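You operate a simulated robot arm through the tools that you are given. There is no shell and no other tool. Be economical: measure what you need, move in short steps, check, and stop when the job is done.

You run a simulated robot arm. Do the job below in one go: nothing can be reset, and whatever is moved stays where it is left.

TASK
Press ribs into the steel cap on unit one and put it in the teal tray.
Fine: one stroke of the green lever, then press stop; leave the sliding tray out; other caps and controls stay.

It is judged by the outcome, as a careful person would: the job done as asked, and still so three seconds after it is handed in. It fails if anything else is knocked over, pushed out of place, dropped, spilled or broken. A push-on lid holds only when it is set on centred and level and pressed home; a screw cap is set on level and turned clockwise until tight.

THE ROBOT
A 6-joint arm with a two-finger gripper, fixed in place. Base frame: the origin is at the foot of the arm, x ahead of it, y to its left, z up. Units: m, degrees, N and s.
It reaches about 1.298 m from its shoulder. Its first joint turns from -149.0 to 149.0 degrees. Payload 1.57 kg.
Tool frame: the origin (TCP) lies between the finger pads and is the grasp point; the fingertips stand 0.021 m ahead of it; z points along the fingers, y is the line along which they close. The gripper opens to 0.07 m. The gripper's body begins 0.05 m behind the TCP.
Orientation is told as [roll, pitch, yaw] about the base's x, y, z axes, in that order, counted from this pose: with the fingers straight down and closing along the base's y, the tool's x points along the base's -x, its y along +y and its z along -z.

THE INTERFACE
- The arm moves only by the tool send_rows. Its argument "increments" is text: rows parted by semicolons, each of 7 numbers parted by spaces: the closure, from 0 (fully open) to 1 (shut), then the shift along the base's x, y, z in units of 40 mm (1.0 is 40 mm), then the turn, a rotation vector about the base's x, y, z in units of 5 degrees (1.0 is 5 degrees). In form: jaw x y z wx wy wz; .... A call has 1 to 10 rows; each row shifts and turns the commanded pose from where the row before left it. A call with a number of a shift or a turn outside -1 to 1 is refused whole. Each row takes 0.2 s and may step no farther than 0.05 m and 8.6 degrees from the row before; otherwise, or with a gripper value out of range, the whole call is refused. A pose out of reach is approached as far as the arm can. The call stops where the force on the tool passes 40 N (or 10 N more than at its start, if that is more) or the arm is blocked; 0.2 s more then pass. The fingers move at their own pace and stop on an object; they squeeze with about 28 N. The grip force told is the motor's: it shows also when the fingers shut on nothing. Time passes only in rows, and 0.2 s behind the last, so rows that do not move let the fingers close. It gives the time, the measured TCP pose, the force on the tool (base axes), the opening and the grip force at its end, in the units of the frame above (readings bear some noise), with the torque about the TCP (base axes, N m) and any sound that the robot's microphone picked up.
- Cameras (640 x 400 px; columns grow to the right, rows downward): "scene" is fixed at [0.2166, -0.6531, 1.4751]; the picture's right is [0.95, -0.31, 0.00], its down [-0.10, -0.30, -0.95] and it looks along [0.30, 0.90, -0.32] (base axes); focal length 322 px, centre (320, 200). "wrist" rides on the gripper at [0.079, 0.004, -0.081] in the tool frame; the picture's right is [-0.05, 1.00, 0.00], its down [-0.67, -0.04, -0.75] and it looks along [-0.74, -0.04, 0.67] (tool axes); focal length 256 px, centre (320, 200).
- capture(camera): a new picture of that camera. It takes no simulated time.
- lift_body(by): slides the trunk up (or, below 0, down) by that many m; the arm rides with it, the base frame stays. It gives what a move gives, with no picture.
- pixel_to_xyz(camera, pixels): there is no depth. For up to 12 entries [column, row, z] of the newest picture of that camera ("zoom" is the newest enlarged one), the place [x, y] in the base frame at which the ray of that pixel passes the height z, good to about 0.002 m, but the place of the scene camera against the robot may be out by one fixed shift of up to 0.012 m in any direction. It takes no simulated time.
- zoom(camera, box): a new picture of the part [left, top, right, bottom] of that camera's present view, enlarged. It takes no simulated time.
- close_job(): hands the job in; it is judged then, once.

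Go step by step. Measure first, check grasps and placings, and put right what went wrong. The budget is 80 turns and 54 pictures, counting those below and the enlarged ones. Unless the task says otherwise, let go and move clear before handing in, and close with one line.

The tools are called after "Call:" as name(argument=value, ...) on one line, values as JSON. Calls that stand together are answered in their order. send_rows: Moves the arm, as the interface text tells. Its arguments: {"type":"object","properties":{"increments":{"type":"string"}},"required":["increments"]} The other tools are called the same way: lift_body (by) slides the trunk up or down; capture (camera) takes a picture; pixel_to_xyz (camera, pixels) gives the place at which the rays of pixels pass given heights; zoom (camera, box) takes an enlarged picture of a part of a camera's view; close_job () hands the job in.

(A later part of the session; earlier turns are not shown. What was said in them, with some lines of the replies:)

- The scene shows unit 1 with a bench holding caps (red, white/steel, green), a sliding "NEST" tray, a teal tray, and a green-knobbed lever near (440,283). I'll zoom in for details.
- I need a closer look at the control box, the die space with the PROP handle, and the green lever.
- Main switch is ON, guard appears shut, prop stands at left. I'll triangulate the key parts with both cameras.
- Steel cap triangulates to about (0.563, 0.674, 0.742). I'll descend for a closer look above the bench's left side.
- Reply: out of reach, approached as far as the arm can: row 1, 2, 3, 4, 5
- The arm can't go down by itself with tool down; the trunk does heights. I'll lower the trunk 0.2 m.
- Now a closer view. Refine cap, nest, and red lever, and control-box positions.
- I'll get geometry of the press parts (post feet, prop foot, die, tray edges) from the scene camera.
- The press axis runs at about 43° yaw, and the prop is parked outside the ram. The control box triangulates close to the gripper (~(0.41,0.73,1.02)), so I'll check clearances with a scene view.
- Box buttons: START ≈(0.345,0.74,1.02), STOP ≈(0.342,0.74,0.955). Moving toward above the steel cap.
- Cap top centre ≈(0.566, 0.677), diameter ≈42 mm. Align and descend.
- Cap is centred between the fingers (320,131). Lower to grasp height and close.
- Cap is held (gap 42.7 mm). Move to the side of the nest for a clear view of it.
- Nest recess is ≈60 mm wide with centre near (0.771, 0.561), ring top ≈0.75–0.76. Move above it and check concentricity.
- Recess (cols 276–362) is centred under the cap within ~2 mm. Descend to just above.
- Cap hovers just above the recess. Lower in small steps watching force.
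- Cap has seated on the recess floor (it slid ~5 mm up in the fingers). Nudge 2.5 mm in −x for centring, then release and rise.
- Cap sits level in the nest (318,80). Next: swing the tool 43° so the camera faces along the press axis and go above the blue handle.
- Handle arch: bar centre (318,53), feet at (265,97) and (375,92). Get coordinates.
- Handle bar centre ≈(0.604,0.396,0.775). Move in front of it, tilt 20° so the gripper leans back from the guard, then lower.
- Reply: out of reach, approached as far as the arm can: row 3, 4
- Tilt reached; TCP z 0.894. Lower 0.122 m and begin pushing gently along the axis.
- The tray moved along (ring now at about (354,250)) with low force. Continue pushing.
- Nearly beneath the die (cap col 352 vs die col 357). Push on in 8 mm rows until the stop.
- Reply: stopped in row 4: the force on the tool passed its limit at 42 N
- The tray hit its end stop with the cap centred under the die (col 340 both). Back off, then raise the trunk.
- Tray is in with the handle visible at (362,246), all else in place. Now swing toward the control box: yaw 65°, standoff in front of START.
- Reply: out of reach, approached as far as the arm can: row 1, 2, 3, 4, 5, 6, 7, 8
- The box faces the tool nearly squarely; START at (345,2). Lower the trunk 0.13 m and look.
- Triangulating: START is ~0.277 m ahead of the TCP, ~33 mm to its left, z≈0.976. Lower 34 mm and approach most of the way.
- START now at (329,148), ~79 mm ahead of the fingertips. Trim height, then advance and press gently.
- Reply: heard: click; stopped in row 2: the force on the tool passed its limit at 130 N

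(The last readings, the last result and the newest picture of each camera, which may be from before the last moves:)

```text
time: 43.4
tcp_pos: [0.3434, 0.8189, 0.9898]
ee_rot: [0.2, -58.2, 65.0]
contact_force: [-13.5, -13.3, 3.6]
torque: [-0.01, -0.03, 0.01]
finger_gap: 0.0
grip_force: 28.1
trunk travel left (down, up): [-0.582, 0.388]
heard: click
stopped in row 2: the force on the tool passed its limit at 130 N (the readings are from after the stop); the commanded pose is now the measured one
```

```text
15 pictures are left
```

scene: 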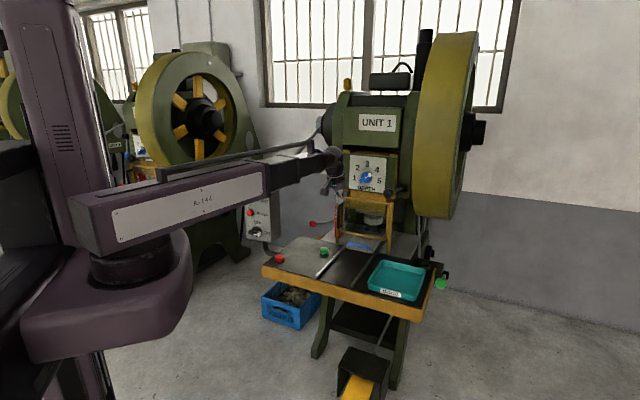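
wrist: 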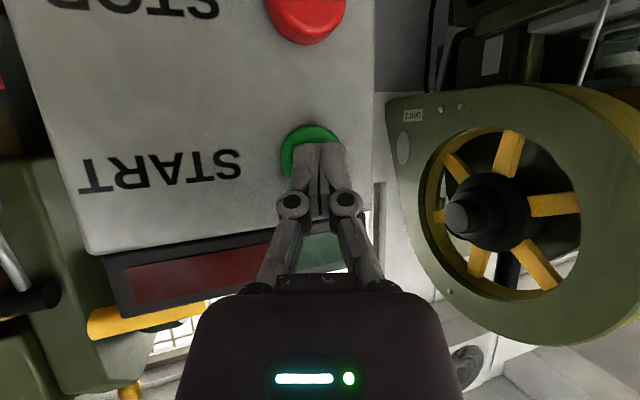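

A click was heard on contact. Back off and check the indicator and flywheel.

Call:
send_rows(increments="1 -0.2 -0.43 0 0 0 0; 1 -0.4 -0.86 0 0 0 0; 1 -0.4 -0.86 0 0 0 0; 1 0 0 0 0 0 0")

Call:
capture(camera="wrist")

```text
time: 44.4
tcp_pos: [0.3053, 0.734, 0.989]
ee_rot: [0.2, -58.2, 64.9]
contact_force: [-0.1, 0.0, 0.0]
torque: [0.0, 0.01, 0.03]
finger_gap: 0.0
grip_force: 28.4
trunk travel left (down, up): [-0.582, 0.388]
```

```text
14 pictures are left
```

wrist: 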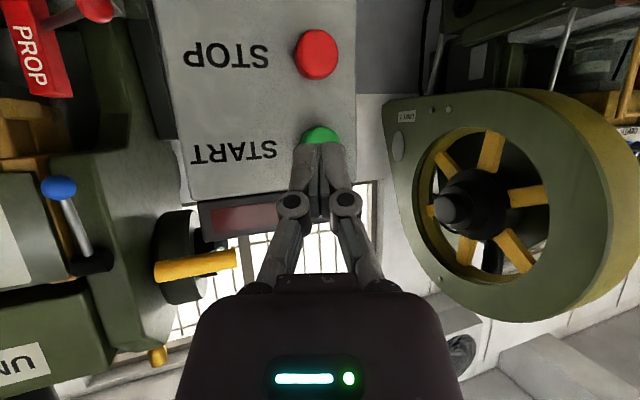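

START clicked. Now back away, un-tilt the gripper, and then check the scene before going to the lever.

Call:
send_rows(increments="1 -0.3 -0.6 0 -0.9 0.42 0; 1 -0.21 -0.45 0 -0.9 0.42 0; 1 -0.21 -0.45 0 -0.9 0.42 0; 1 -0.21 -0.45 0 -0.9 0.42 0; 1 -0.21 -0.45 0 -0.9 0.42 0; 1 -0.21 -0.45 0 -0.9 0.42 0; 1 -0.21 -0.45 0 -0.9 0.42 0; 1 -0.21 -0.45 0 -0.9 0.42 0; 1 0 -0.45 0 -0.9 0.42 0; 1 0 -0.4 0 -0.9 0.42 0")

Call:
send_rows(increments="1 0.8 -0.45 0 -0.9 0.42 -0.9; 1 0.8 -0.45 0 -0.58 0.29 -0.9; 1 0.9 -0.45 0 0 0 -0.9; 1 0.9 -0.45 0 0 0 -0.9; 1 0.9 -0.45 0 0 0 -0.8; 1 0.9 -0.45 0 0 0 0; 1 0.9 -0.45 0 0 0 0; 1 0.9 -0.45 0 0 0 0; 1 0.9 -0.45 0 0 0 0; 1 0.9 -0.45 0 0 0 0")

Call:
zoom(camera="scene", box=[230, 160, 460, 300])

```text
time: 46.6
tcp_pos: [0.2334, 0.5502, 0.9021]
ee_rot: [0.2, -8.6, 65.0]
contact_force: [-0.3, 0.1, 1.0]
torque: [0.02, 0.0, 0.02]
finger_gap: 0.0
grip_force: 27.9
out of reach, approached as far as the arm can: row 1, 2, 3, 4, 5, 6, 7, 8, 9, 10
trunk travel left (down, up): [-0.582, 0.388]
```

```text
time: 48.8
tcp_pos: [0.5874, 0.3713, 0.9007]
ee_rot: [-0.4, -0.4, 43.0]
contact_force: [0.1, -0.5, -0.3]
torque: [0.03, 0.02, 0.01]
finger_gap: 0.0
grip_force: 27.9
trunk travel left (down, up): [-0.582, 0.388]
```

```text
2.78 times, centred on (345, 230) of scene
```

zoom: 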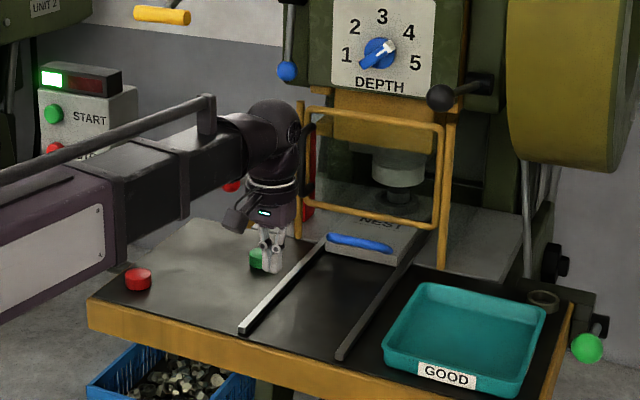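

Green lamp is lit — motor running. Go above the green knob.

Call:
send_rows(increments="1 1 -0.385 0 0 0 0; 1 1 -0.385 0 0 0 0; 1 1 -0.385 0 0 0 0; 1 1 -0.385 0 0 0 0; 1 1 -0.385 0 0 0 0; 1 1 -0.385 0 0 0 0; 1 1 -0.385 0 0 0 0; 1 1 -0.385 0 0 0 0; 1 1 -0.385 0 0 0 0; 1 0.9 -0.385 0 0 0 0")

Call:
capture(camera="wrist")

```text
time: 51.0
tcp_pos: [0.984, 0.2166, 0.9015]
ee_rot: [-0.4, -0.3, 43.0]
contact_force: [-0.6, -0.6, 0.3]
torque: [0.01, -0.02, 0.0]
finger_gap: 0.0
grip_force: 28.1
trunk travel left (down, up): [-0.582, 0.388]
```

```text
12 pictures are left
```

wrist: 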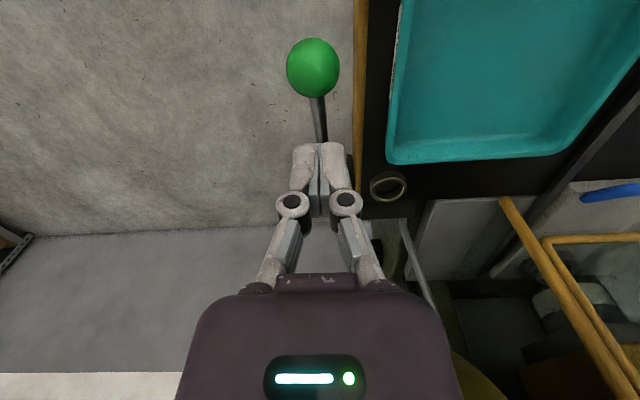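

Knob (313,68) is almost exactly below; the rod runs along +u so it's pressed down. Align and descend just above it.

Call:
send_rows(increments="1 0.09 -0.1 0 0 0 0; 1 0 0 0 0 0 0")

Call:
lift_body(by=-0.08)

Call:
zoom(camera="scene", box=[395, 220, 485, 310])

```text
time: 51.6
tcp_pos: [0.9874, 0.2121, 0.9015]
ee_rot: [-0.4, -0.4, 43.0]
contact_force: [0.1, -0.1, -0.6]
torque: [0.0, -0.03, 0.0]
finger_gap: 0.0
grip_force: 27.9
trunk travel left (down, up): [-0.582, 0.388]
```

```text
time: 52.8
tcp_pos: [0.9879, 0.2129, 0.8198]
ee_rot: [-0.4, -0.4, 43.1]
contact_force: [-0.4, 1.1, 0.4]
torque: [0.0, -0.01, 0.02]
finger_gap: 0.0002
grip_force: 27.8
trunk travel left (down, up): [-0.502, 0.468]
```

```text
4.44 times, centred on (440, 265) of scene
```

zoom: 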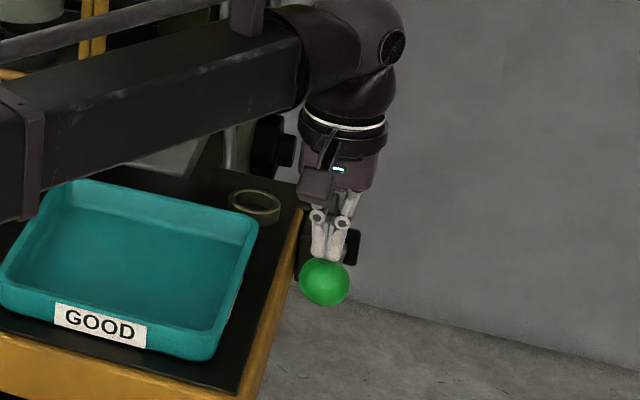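

Fingers are right above the knob. Press down gradually, listening.

Call:
lift_body(by=-0.035)

```text
time: 53.5
tcp_pos: [0.9875, 0.2113, 0.7855]
ee_rot: [-0.4, -0.4, 43.0]
contact_force: [-1.6, -0.4, 4.4]
torque: [-0.04, -0.02, -0.04]
finger_gap: 0.0001
grip_force: 28.0
trunk travel left (down, up): [-0.467, 0.503]
```

Call:
lift_body(by=-0.02)

```text
time: 54.2
tcp_pos: [0.988, 0.2126, 0.7663]
ee_rot: [-0.3, -0.4, 43.0]
contact_force: [0.1, -1.1, 4.6]
torque: [-0.04, 0.03, 0.0]
finger_gap: 0.0
grip_force: 27.8
trunk travel left (down, up): [-0.447, 0.523]
```

Call:
lift_body(by=-0.02)

```text
time: 54.6
tcp_pos: [0.9859, 0.2114, 0.7611]
ee_rot: [-0.7, -0.7, 43.1]
contact_force: [-1.8, 0.0, 28.4]
torque: [-0.15, 0.14, -0.01]
finger_gap: 0.0063
grip_force: 28.5
trunk travel left (down, up): [-0.439, 0.531]
stopped: the force on the tool passed its limit at 50 N (the readings are from after the stop); the commanded pose is now the measured one
```

Lever bottomed at TCP z 0.761. Release by raising and listen.

Call:
lift_body(by=0.12)

Call:
zoom(camera="scene", box=[330, 180, 460, 300])

```text
time: 56.1
tcp_pos: [0.9892, 0.2129, 0.8777]
ee_rot: [-0.5, -0.5, 42.9]
contact_force: [0.1, -0.5, -0.7]
torque: [0.02, -0.04, -0.01]
finger_gap: 0.0
grip_force: 28.7
trunk travel left (down, up): [-0.559, 0.411]
```

```text
3.33 times, centred on (395, 240) of scene
```

zoom: 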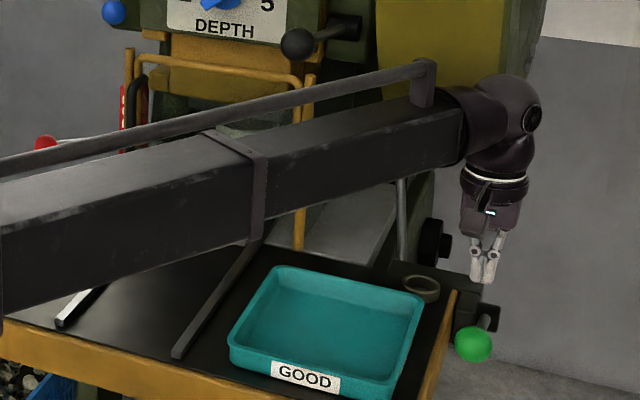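

The lever sprang back up. Move the arm aside and inspect whether the cap got ribbed.

Call:
send_rows(increments="1 -1 0.385 0 0 0 0; 1 -1 0.385 0 0 0 0; 1 -1 0.385 0 0 0 0; 1 -1 0.385 0 0 0 0; 1 -1 0.385 0 0 0 0; 1 -1 0.385 0 0 0 0; 1 -1 0.385 0 0 0 0; 1 -1 0.385 0 0 0 0; 1 -1 0.385 0 0 0 0; 1 -1 0.385 0 0 0 0")

Call:
zoom(camera="scene", box=[350, 205, 400, 250])

```text
time: 58.3
tcp_pos: [0.5893, 0.3652, 0.8768]
ee_rot: [-0.6, -0.5, 42.9]
contact_force: [-0.4, 0.2, -0.5]
torque: [0.02, 0.03, 0.01]
finger_gap: 0.0
grip_force: 28.6
trunk travel left (down, up): [-0.559, 0.411]
```

```text
8.89 times, centred on (375, 228) of scene
```

zoom: 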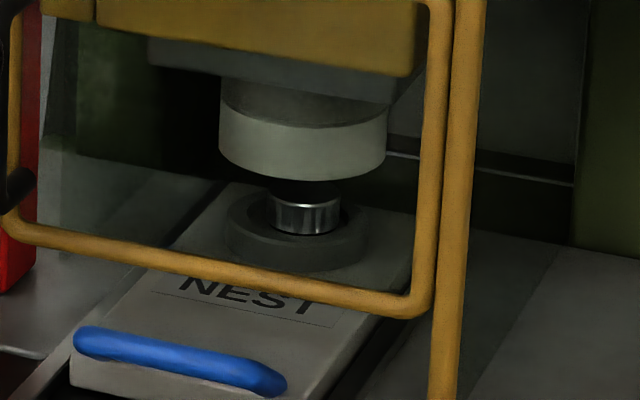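

The cap now shows ribbed sides (stripes at (275–340,215)). Next, STOP: return to the box with the yaw/tilt used before.

Call:
send_rows(increments="1 -0.9 0.45 0 0 0 0; 1 -0.9 0.45 0 0 0 0; 1 -0.9 0.45 0 0 0 0; 1 -0.9 0.45 0 0 0 0; 1 -0.9 0.45 0 0 0 0; 1 -0.9 0.45 0 0 0 0.88; 1 -0.9 0.45 0 0 0 0.88; 1 -0.9 0.45 0 0 0 0.88; 1 -0.9 0.45 0 0 0 0.88; 1 -0.9 0.45 0 0 0 0.88")

Call:
send_rows(increments="1 0.18 0.46 0 0.98 -0.457 0; 1 0.18 0.46 0 0.98 -0.457 0; 1 0.18 0.46 0 0.98 -0.457 0; 1 0.18 0.46 0 0.98 -0.457 0; 1 0.18 0.46 0 0.98 -0.457 0; 1 0.18 0.46 0 0.98 -0.457 0; 1 0.18 0.46 0 0.98 -0.457 0; 1 0.18 0.46 0 0.98 -0.457 0; 1 0.18 0.46 0 0.98 -0.457 0; 1 0.18 0.46 0 0.98 -0.457 0")

```text
time: 60.5
tcp_pos: [0.2285, 0.5463, 0.877]
ee_rot: [-0.6, -0.5, 65.2]
contact_force: [-0.3, 0.7, -0.3]
torque: [0.0, 0.0, -0.01]
finger_gap: 0.0
grip_force: 28.5
trunk travel left (down, up): [-0.559, 0.411]
```

```text
time: 62.7
tcp_pos: [0.3011, 0.7313, 0.9574]
ee_rot: [-0.6, -54.6, 65.0]
contact_force: [-0.2, 0.8, 0.3]
torque: [-0.02, -0.02, 0.0]
finger_gap: 0.0
grip_force: 28.4
out of reach, approached as far as the arm can: row 2, 3, 4, 5, 6, 7, 8, 9, 10
trunk travel left (down, up): [-0.559, 0.411]
```

Call:
lift_body(by=-0.034)

Call:
capture(camera="wrist")

```text
time: 63.5
tcp_pos: [0.3005, 0.7317, 0.9211]
ee_rot: [-0.6, -54.5, 65.0]
contact_force: [0.7, -1.0, -0.2]
torque: [0.01, 0.03, 0.01]
finger_gap: 0.0
grip_force: 28.8
trunk travel left (down, up): [-0.525, 0.445]
```

```text
8 pictures are left
```

wrist: 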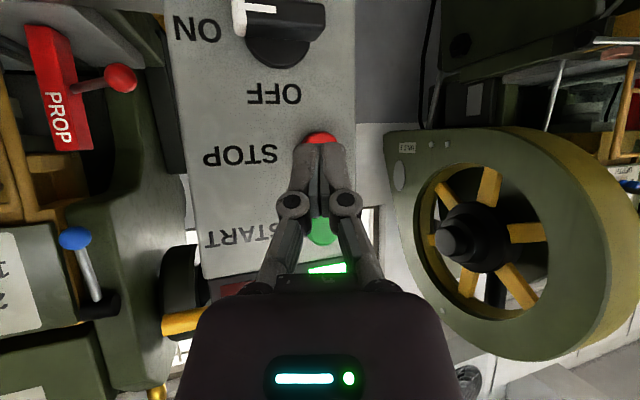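

STOP sits right behind the fingertips. Advance, then press in 3 mm steps.

Call:
send_rows(increments="1 0.368 0.794 0 0 0 0; 1 0.368 0.794 0 0 0 0; 1 0.08 0.17 0 0 0 0; 1 0.032 0.068 0 0 0 0; 1 0.032 0.068 0 0 0 0; 1 0.032 0.068 0 0 0 0; 1 0.032 0.068 0 0 0 0; 1 0.032 0.068 0 0 0 0; 1 0.032 0.068 0 0 0 0")

```text
time: 65.5
tcp_pos: [0.3423, 0.8176, 0.9219]
ee_rot: [-0.6, -54.5, 65.1]
contact_force: [-2.9, -8.2, -0.2]
torque: [-0.04, 0.02, -0.08]
finger_gap: 0.0
grip_force: 28.5
trunk travel left (down, up): [-0.525, 0.445]
heard: click
```

STOP clicked. Back off and swing back toward the tray handle with 20° tilt.

Call:
send_rows(increments="1 -0.2 -0.43 0 0 0 0; 1 -0.4 -0.86 0 0 0 0; 1 -0.21 -0.45 0 -0.9 0.42 0; 1 -0.21 -0.45 0 -0.9 0.42 0; 1 -0.21 -0.45 0 -0.9 0.42 0; 1 -0.21 -0.45 0 -0.9 0.42 0; 1 -0.21 -0.45 0 -0.9 0.42 0; 1 -0.21 -0.45 0 -0.9 0.42 0; 1 -0.21 -0.45 0 -0.9 0.42 0; 1 0 0 0 0 0 0")

Call:
send_rows(increments="1 0.9 -0.6 0 0 0 -0.88; 1 0.9 -0.6 0 0 0 -0.88; 1 0.9 -0.6 0 0 0 -0.88; 1 0.9 -0.6 0 0 0 -0.88; 1 0.9 -0.6 0 0 0 -0.88; 1 0.9 -0.6 0 0 0 0; 1 0.9 -0.6 0 0 0 0; 1 0.9 -0.6 0 0 0 0; 1 0.9 -0.6 0 0 0 0; 1 0 0 0 0 0 0")

Call:
zoom(camera="scene", box=[235, 165, 455, 300])

```text
time: 67.7
tcp_pos: [0.2596, 0.6383, 0.8545]
ee_rot: [-0.6, -19.8, 65.0]
contact_force: [0.2, -0.1, -0.1]
torque: [0.01, -0.04, 0.0]
finger_gap: 0.0
grip_force: 28.6
out of reach, approached as far as the arm can: row 3, 4, 5, 6, 7, 8, 9
trunk travel left (down, up): [-0.525, 0.445]
```

```text
time: 69.9
tcp_pos: [0.5837, 0.4236, 0.8539]
ee_rot: [-0.3, -19.9, 43.0]
contact_force: [0.5, 0.1, 0.2]
torque: [0.0, 0.03, 0.01]
finger_gap: 0.0
grip_force: 28.7
trunk travel left (down, up): [-0.525, 0.445]
```

```text
2.91 times, centred on (345, 232) of scene
```

zoom: 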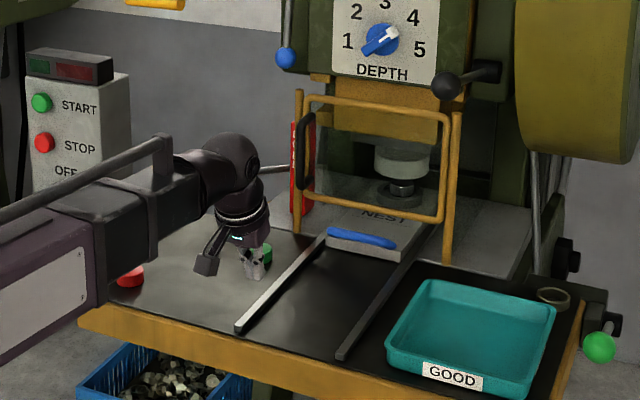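

Lamp off — the press is stopped. Move over the handle, just behind its bar.

Call:
send_rows(increments="1 0.84 0.535 0 0 0 0; 1 0.84 0.535 0 0 0 0; 1 0.84 0.535 0 0 0 0; 1 0.84 0.535 0 0 0 0; 1 0.63 0.567 0 0 0 0; 1 0.63 0.567 0 0 0 0; 1 0.63 0.567 0 0 0 0; 1 0 0 0 0 0 0")

Call:
lift_body(by=-0.039)

Call:
capture(camera="wrist")

```text
time: 71.7
tcp_pos: [0.7944, 0.5797, 0.855]
ee_rot: [-0.6, -19.8, 43.0]
contact_force: [0.1, -0.7, -0.3]
torque: [0.02, -0.02, 0.01]
finger_gap: 0.0
grip_force: 28.5
out of reach, approached as far as the arm can: row 4
trunk travel left (down, up): [-0.525, 0.445]
```

```text
time: 72.5
tcp_pos: [0.7949, 0.5791, 0.8154]
ee_rot: [-0.5, -19.8, 43.0]
contact_force: [-0.3, 0.3, -0.2]
torque: [0.0, -0.02, 0.01]
finger_gap: 0.0
grip_force: 28.2
trunk travel left (down, up): [-0.486, 0.484]
```

```text
6 pictures are left
```

wrist: 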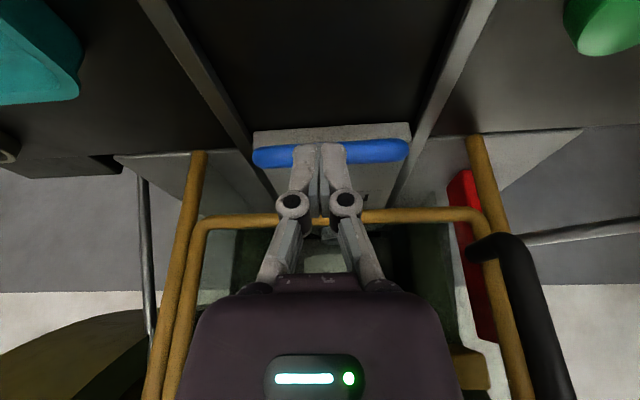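

Bar (row 152) is ~40 mm ahead; guard bar ~80 mm ahead. Advance 60 mm over the bar, lower behind it, and check force.

Call:
send_rows(increments="1 0.365 0.34 0 0 0 0; 1 0.365 0.34 0 0 0 0; 1 0.365 0.34 0 0 0 0; 1 0 0 0 0 0 0")

Call:
lift_body(by=-0.03)

Call:
lift_body(by=-0.008)

```text
time: 73.5
tcp_pos: [0.8368, 0.6198, 0.8164]
ee_rot: [-0.6, -19.8, 43.0]
contact_force: [0.0, 0.6, -0.2]
torque: [-0.01, 0.03, 0.01]
finger_gap: 0.0
grip_force: 28.7
trunk travel left (down, up): [-0.486, 0.484]
```

```text
time: 74.3
tcp_pos: [0.836, 0.6205, 0.7853]
ee_rot: [-0.6, -19.8, 42.9]
contact_force: [-0.4, 0.6, 0.1]
torque: [-0.01, -0.02, -0.03]
finger_gap: 0.0
grip_force: 27.8
trunk travel left (down, up): [-0.456, 0.514]
```

```text
time: 74.8
tcp_pos: [0.8374, 0.6203, 0.7775]
ee_rot: [-0.6, -19.8, 43.0]
contact_force: [4.0, 4.6, 4.8]
torque: [-0.01, -0.05, 0.07]
finger_gap: 0.0
grip_force: 28.7
trunk travel left (down, up): [-0.448, 0.522]
```

Light contact on the bar from behind — hooked. Pull out slowly.

Call:
send_rows(increments="1 -0.25 -0.233 0 0 0 0; 1 -0.36 -0.336 0 0 0 0; 1 -0.36 -0.336 0 0 0 0; 1 -0.36 -0.336 0 0 0 0; 1 -0.36 -0.336 0 0 0 0; 1 -0.36 -0.336 0 0 0 0; 1 -0.36 -0.336 0 0 0 0; 1 0 0 0 0 0 0")

Call:
zoom(camera="scene", box=[300, 170, 430, 290])

```text
time: 76.7
tcp_pos: [0.74, 0.5315, 0.7782]
ee_rot: [-0.6, -19.8, 43.0]
contact_force: [0.7, 0.2, 0.6]
torque: [0.01, 0.05, -0.01]
finger_gap: 0.0003
grip_force: 29.0
trunk travel left (down, up): [-0.448, 0.522]
```

```text
3.33 times, centred on (365, 230) of scene
```

zoom: 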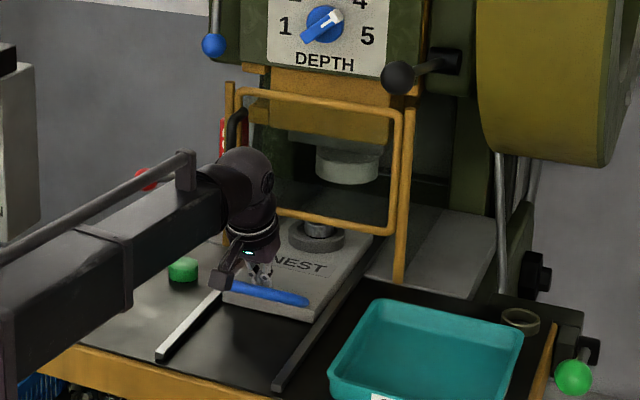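

Tray is following. Pull the remaining ~0.175 m.

Call:
send_rows(increments="1 -0.36 -0.336 0 0 0 0; 1 -0.36 -0.336 0 0 0 0; 1 -0.36 -0.336 0 0 0 0; 1 -0.36 -0.336 0 0 0 0; 1 -0.36 -0.336 0 0 0 0; 1 -0.36 -0.336 0 0 0 0; 1 -0.36 -0.336 0 0 0 0; 1 -0.36 -0.336 0 0 0 0; 1 -0.22 -0.205 0 0 0 0; 1 0 0 0 0 0 0")

```text
time: 78.8
tcp_pos: [0.6156, 0.4156, 0.7773]
ee_rot: [-0.6, -19.8, 43.0]
contact_force: [0.0, -0.1, 1.0]
torque: [0.03, -0.02, 0.03]
finger_gap: 0.0
grip_force: 28.9
trunk travel left (down, up): [-0.448, 0.522]
```

Call:
send_rows(increments="1 -0.1 -0.093 0 0 0 0; 1 -0.05 -0.047 0 0 0 0; 1 0 0 0 0 0 0")

```text
time: 79.7
tcp_pos: [0.6121, 0.4121, 0.7787]
ee_rot: [-0.5, -19.9, 43.1]
contact_force: [9.4, 18.2, 8.9]
torque: [-0.03, -0.05, 0.18]
finger_gap: 0.0
grip_force: 28.2
trunk travel left (down, up): [-0.448, 0.522]
```

Tray is against its outer stop. Relieve, rise, un-tilt, open and move above the nest.

Call:
send_rows(increments="1 0.12 0.11 0 0 0 0; 1 0 0 0 0 0 0")

Call:
lift_body(by=0.1)

Call:
send_rows(increments="0 0.77 0.71 0 -0.68 0.73 0; 0 0.77 0.71 0 -0.68 0.73 0; 0 0.77 0.71 0 -0.68 0.73 0; 0 0.77 0.71 0 -0.65 0.7 0; 0 0.77 0.71 0 0 0 0; 0 0 0 0 0 0 0")

Call:
capture(camera="wrist")

```text
time: 80.2
tcp_pos: [0.6153, 0.4119, 0.7772]
ee_rot: [-0.6, -19.7, 43.0]
contact_force: [0.3, -0.7, -0.3]
torque: [-0.02, -0.01, 0.0]
finger_gap: 0.0
grip_force: 28.4
trunk travel left (down, up): [-0.448, 0.522]
```

```text
time: 81.6
tcp_pos: [0.6148, 0.4123, 0.8771]
ee_rot: [-0.6, -19.8, 43.0]
contact_force: [0.5, 0.4, 0.2]
torque: [-0.01, -0.02, -0.01]
finger_gap: 0.0
grip_force: 28.8
trunk travel left (down, up): [-0.548, 0.422]
```

```text
time: 83.0
tcp_pos: [0.769, 0.5551, 0.8667]
ee_rot: [-0.5, 0.0, 43.1]
contact_force: [0.1, 0.8, 0.4]
torque: [0.04, 0.02, 0.0]
finger_gap: 0.07
grip_force: 0.0
out of reach, approached as far as the arm can: row 1, 2
trunk travel left (down, up): [-0.548, 0.422]
```

```text
4 pictures are left
```

wrist: 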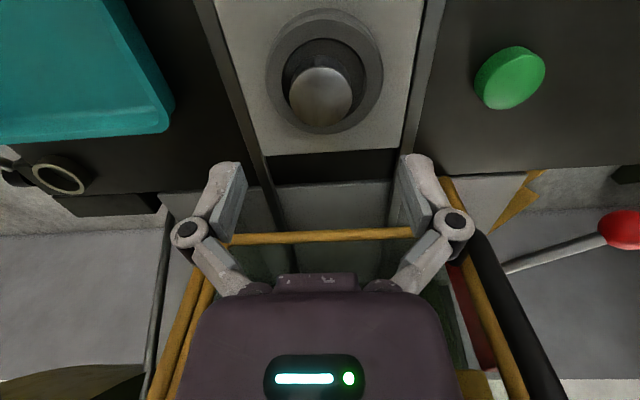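

Call:
pixel_to_xyz(camera="wrist", pixels=[[321, 96, 0.779], [321, 66, 0.779], [321, 125, 0.779], [289, 96, 0.779], [353, 96, 0.779], [321, 96, 0.775]])

```text
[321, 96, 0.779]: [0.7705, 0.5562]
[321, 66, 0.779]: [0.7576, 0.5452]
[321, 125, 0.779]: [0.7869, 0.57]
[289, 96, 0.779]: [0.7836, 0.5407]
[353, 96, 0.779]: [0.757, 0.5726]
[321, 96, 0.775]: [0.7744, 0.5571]
```

Cap top centre ≈(0.772,0.5575). Trim, descend, grasp, and lift.

Call:
send_rows(increments="0 0.075 0.06 0 0 0 0; 0 0 0 0 0 0 0")

Call:
lift_body(by=-0.082)

Call:
send_rows(increments="1 0 0 0 0 0 0; 1 0 0 0 0 0 0; 1 0 0 0 0 0 0; 1 0 0 0 0 0 0")

Call:
lift_body(by=0.09)

Call:
capture(camera="wrist")

```text
time: 83.6
tcp_pos: [0.7721, 0.5568, 0.8679]
ee_rot: [-0.5, 0.0, 43.0]
contact_force: [0.0, 0.1, 0.1]
torque: [-0.01, 0.01, -0.03]
finger_gap: 0.0698
grip_force: 0.1
trunk travel left (down, up): [-0.548, 0.422]
```

```text
time: 84.8
tcp_pos: [0.7715, 0.5562, 0.7842]
ee_rot: [-0.5, 0.1, 43.0]
contact_force: [-0.5, 0.2, 0.4]
torque: [-0.01, -0.04, 0.01]
finger_gap: 0.07
grip_force: 0.0
trunk travel left (down, up): [-0.466, 0.504]
```

```text
time: 85.8
tcp_pos: [0.7722, 0.5562, 0.7857]
ee_rot: [-0.5, 0.0, 42.9]
contact_force: [0.4, 0.6, 3.9]
torque: [0.05, 0.01, 0.05]
finger_gap: 0.0427
grip_force: 28.2
trunk travel left (down, up): [-0.466, 0.504]
```

```text
time: 87.0
tcp_pos: [0.7726, 0.5574, 0.8742]
ee_rot: [-0.6, 0.0, 43.0]
contact_force: [0.4, -0.2, 0.2]
torque: [-0.01, 0.04, -0.01]
finger_gap: 0.0425
grip_force: 27.6
trunk travel left (down, up): [-0.556, 0.414]
```

```text
3 pictures are left
```

wrist: 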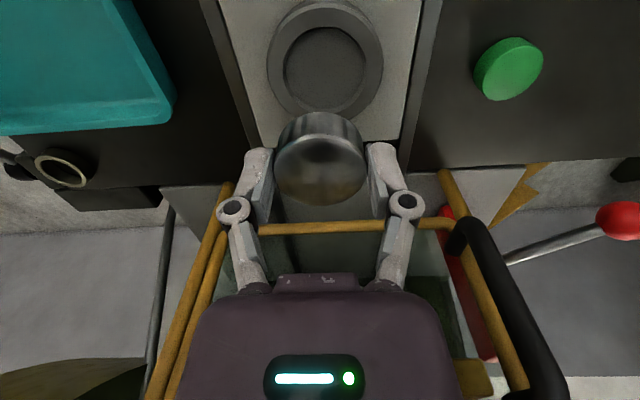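

Cap held. Get the teal tray interior centre.

Call:
pixel_to_xyz(camera="scene", pixels=[[397, 280, 0.73], [397, 280, 0.74], [384.5, 261, 0.76], [423, 268, 0.76], [409, 300, 0.76], [370, 287, 0.76]])

Call:
pixel_to_xyz(camera="wrist", pixels=[[172, 98, 0.76], [160, 128, 0.76], [120, 0, 0.76], [0, 135, 0.76]])

```text
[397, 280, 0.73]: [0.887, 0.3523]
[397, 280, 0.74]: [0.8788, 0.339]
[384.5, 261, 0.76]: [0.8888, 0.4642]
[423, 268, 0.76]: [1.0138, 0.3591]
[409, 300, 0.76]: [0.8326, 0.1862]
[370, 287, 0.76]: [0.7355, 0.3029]
```

```text
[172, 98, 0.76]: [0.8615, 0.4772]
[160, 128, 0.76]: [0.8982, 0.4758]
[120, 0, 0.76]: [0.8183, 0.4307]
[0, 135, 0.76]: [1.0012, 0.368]
```

Tray centre ≈(0.868,0.330). Move there and lower toward the tray floor.

Call:
send_rows(increments="1 0.2 -0.947 0 0 0 0; 1 0.3 -0.947 0 0 0 0; 1 0.4 -0.947 0 0 0 0; 1 0.5 -0.9 0 0 0 0; 1 0.5 -0.95 0 0 0 0; 1 0.5 -0.95 0 0 0 0; 1 0 0 0 0 0 0")

Call:
lift_body(by=-0.1)

Call:
capture(camera="wrist")

```text
time: 88.6
tcp_pos: [0.8685, 0.3322, 0.8757]
ee_rot: [-0.5, 0.1, 43.2]
contact_force: [-0.1, -0.8, 0.2]
torque: [-0.01, -0.01, 0.02]
finger_gap: 0.0428
grip_force: 27.8
trunk travel left (down, up): [-0.556, 0.414]
```

```text
time: 89.9
tcp_pos: [0.8692, 0.333, 0.7745]
ee_rot: [-0.6, 0.0, 43.0]
contact_force: [-0.2, 1.1, -0.1]
torque: [-0.01, 0.03, 0.04]
finger_gap: 0.0423
grip_force: 28.0
trunk travel left (down, up): [-0.456, 0.514]
```

```text
2 pictures are left
```

wrist: 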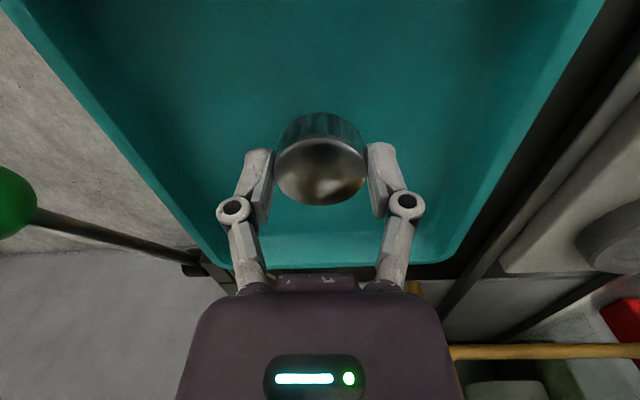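

Cap is well inside the tray, with visible ribs. Lower in small steps until contact.

Call:
lift_body(by=-0.014)

Call:
lift_body(by=-0.005)

```text
time: 90.6
tcp_pos: [0.87, 0.3325, 0.7615]
ee_rot: [-0.4, 0.0, 43.0]
contact_force: [-0.7, 0.5, 0.2]
torque: [0.0, 0.01, -0.01]
finger_gap: 0.0424
grip_force: 27.6
trunk travel left (down, up): [-0.442, 0.528]
```

```text
time: 91.1
tcp_pos: [0.8683, 0.3325, 0.755]
ee_rot: [-0.5, 0.1, 43.1]
contact_force: [0.4, 0.2, -0.8]
torque: [0.0, 0.01, 0.03]
finger_gap: 0.0428
grip_force: 27.6
trunk travel left (down, up): [-0.437, 0.533]
```

Call:
lift_body(by=-0.004)

```text
time: 91.6
tcp_pos: [0.8701, 0.3309, 0.7526]
ee_rot: [-0.5, 0.0, 43.1]
contact_force: [0.6, -0.4, 3.8]
torque: [0.02, -0.01, 0.02]
finger_gap: 0.0427
grip_force: 28.0
trunk travel left (down, up): [-0.433, 0.537]
```

Contact with the tray floor (3.8 N). Release and rise clear.

Call:
send_rows(increments="0.5 0 0 0 0 0 0; 0 0 0 0 0 0 0; 0 0 0 0 0 0 0; 0 0 0 0 0 0 0")

Call:
lift_body(by=0.25)

Call:
send_rows(increments="0 -0.9 -0.3 0 0 0 0; 0 -0.9 -0.3 0 0 0 0; 0 -0.9 -0.3 0 0 0 0; 0 -0.9 -0.3 0 0 0 0; 0 -0.9 -0.3 0 0 0 0; 0 -0.9 -0.3 0 0 0 0; 0 -0.9 -0.3 0 0 0 0; 0 0 0 0 0 0 0")

Call:
zoom(camera="scene", box=[235, 160, 460, 310])

```text
time: 92.6
tcp_pos: [0.8713, 0.3309, 0.7501]
ee_rot: [-0.4, 0.0, 43.0]
contact_force: [0.4, 0.2, -0.2]
torque: [0.0, 0.01, -0.01]
finger_gap: 0.07
grip_force: 0.1
trunk travel left (down, up): [-0.433, 0.537]
```

```text
time: 95.2
tcp_pos: [0.87, 0.3332, 1.0022]
ee_rot: [-0.5, -0.1, 42.9]
contact_force: [0.0, 0.5, 0.4]
torque: [0.0, 0.0, 0.0]
finger_gap: 0.0701
grip_force: 0.1
trunk travel left (down, up): [-0.683, 0.287]
```

```text
time: 97.0
tcp_pos: [0.6167, 0.2498, 1.0011]
ee_rot: [-0.5, -0.1, 43.0]
contact_force: [0.2, 0.0, -0.4]
torque: [0.0, -0.03, 0.05]
finger_gap: 0.0701
grip_force: 0.0
trunk travel left (down, up): [-0.683, 0.287]
```

```text
2.67 times, centred on (348, 235) of scene
```

zoom: 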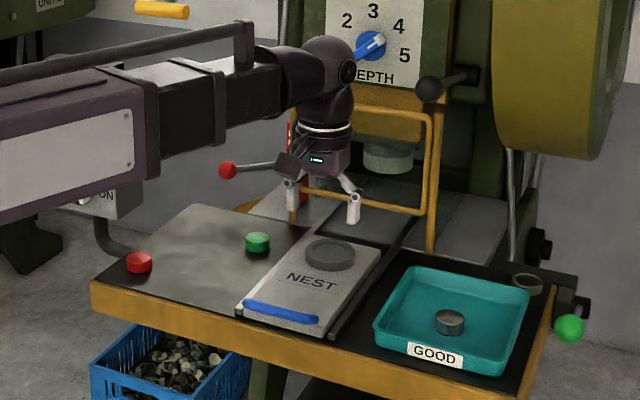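

The cap sits in the teal tray, the sliding tray is out, and everything else is in place. One last close look at the cap.

Call:
zoom(camera="scene", box=[380, 255, 412, 290])

```text
11.43 times, centred on (396, 272) of scene
```

zoom: 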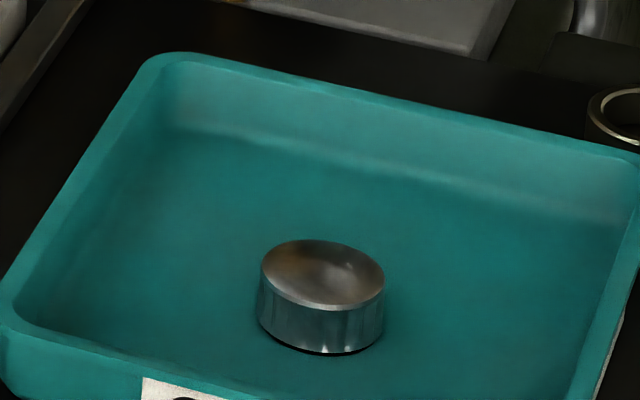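

The skirt shows vertical bands that weren't there before the stroke, the cap rests flat in the tray, the motor lamp went out and the arm is clear. Handing in.

Call:
close_job()

```text
The job is handed in.
```

I pressed the steel cap on unit one with a single stroke of the green lever, then pressed stop and put the cap in the teal tray; the sliding tray is back out and the other caps and controls look unmoved. I'm judging the ribs only from vertical bands on the cap's side that weren't there before: the die was hidden from view during the stroke, and I heard nothing from the ram.
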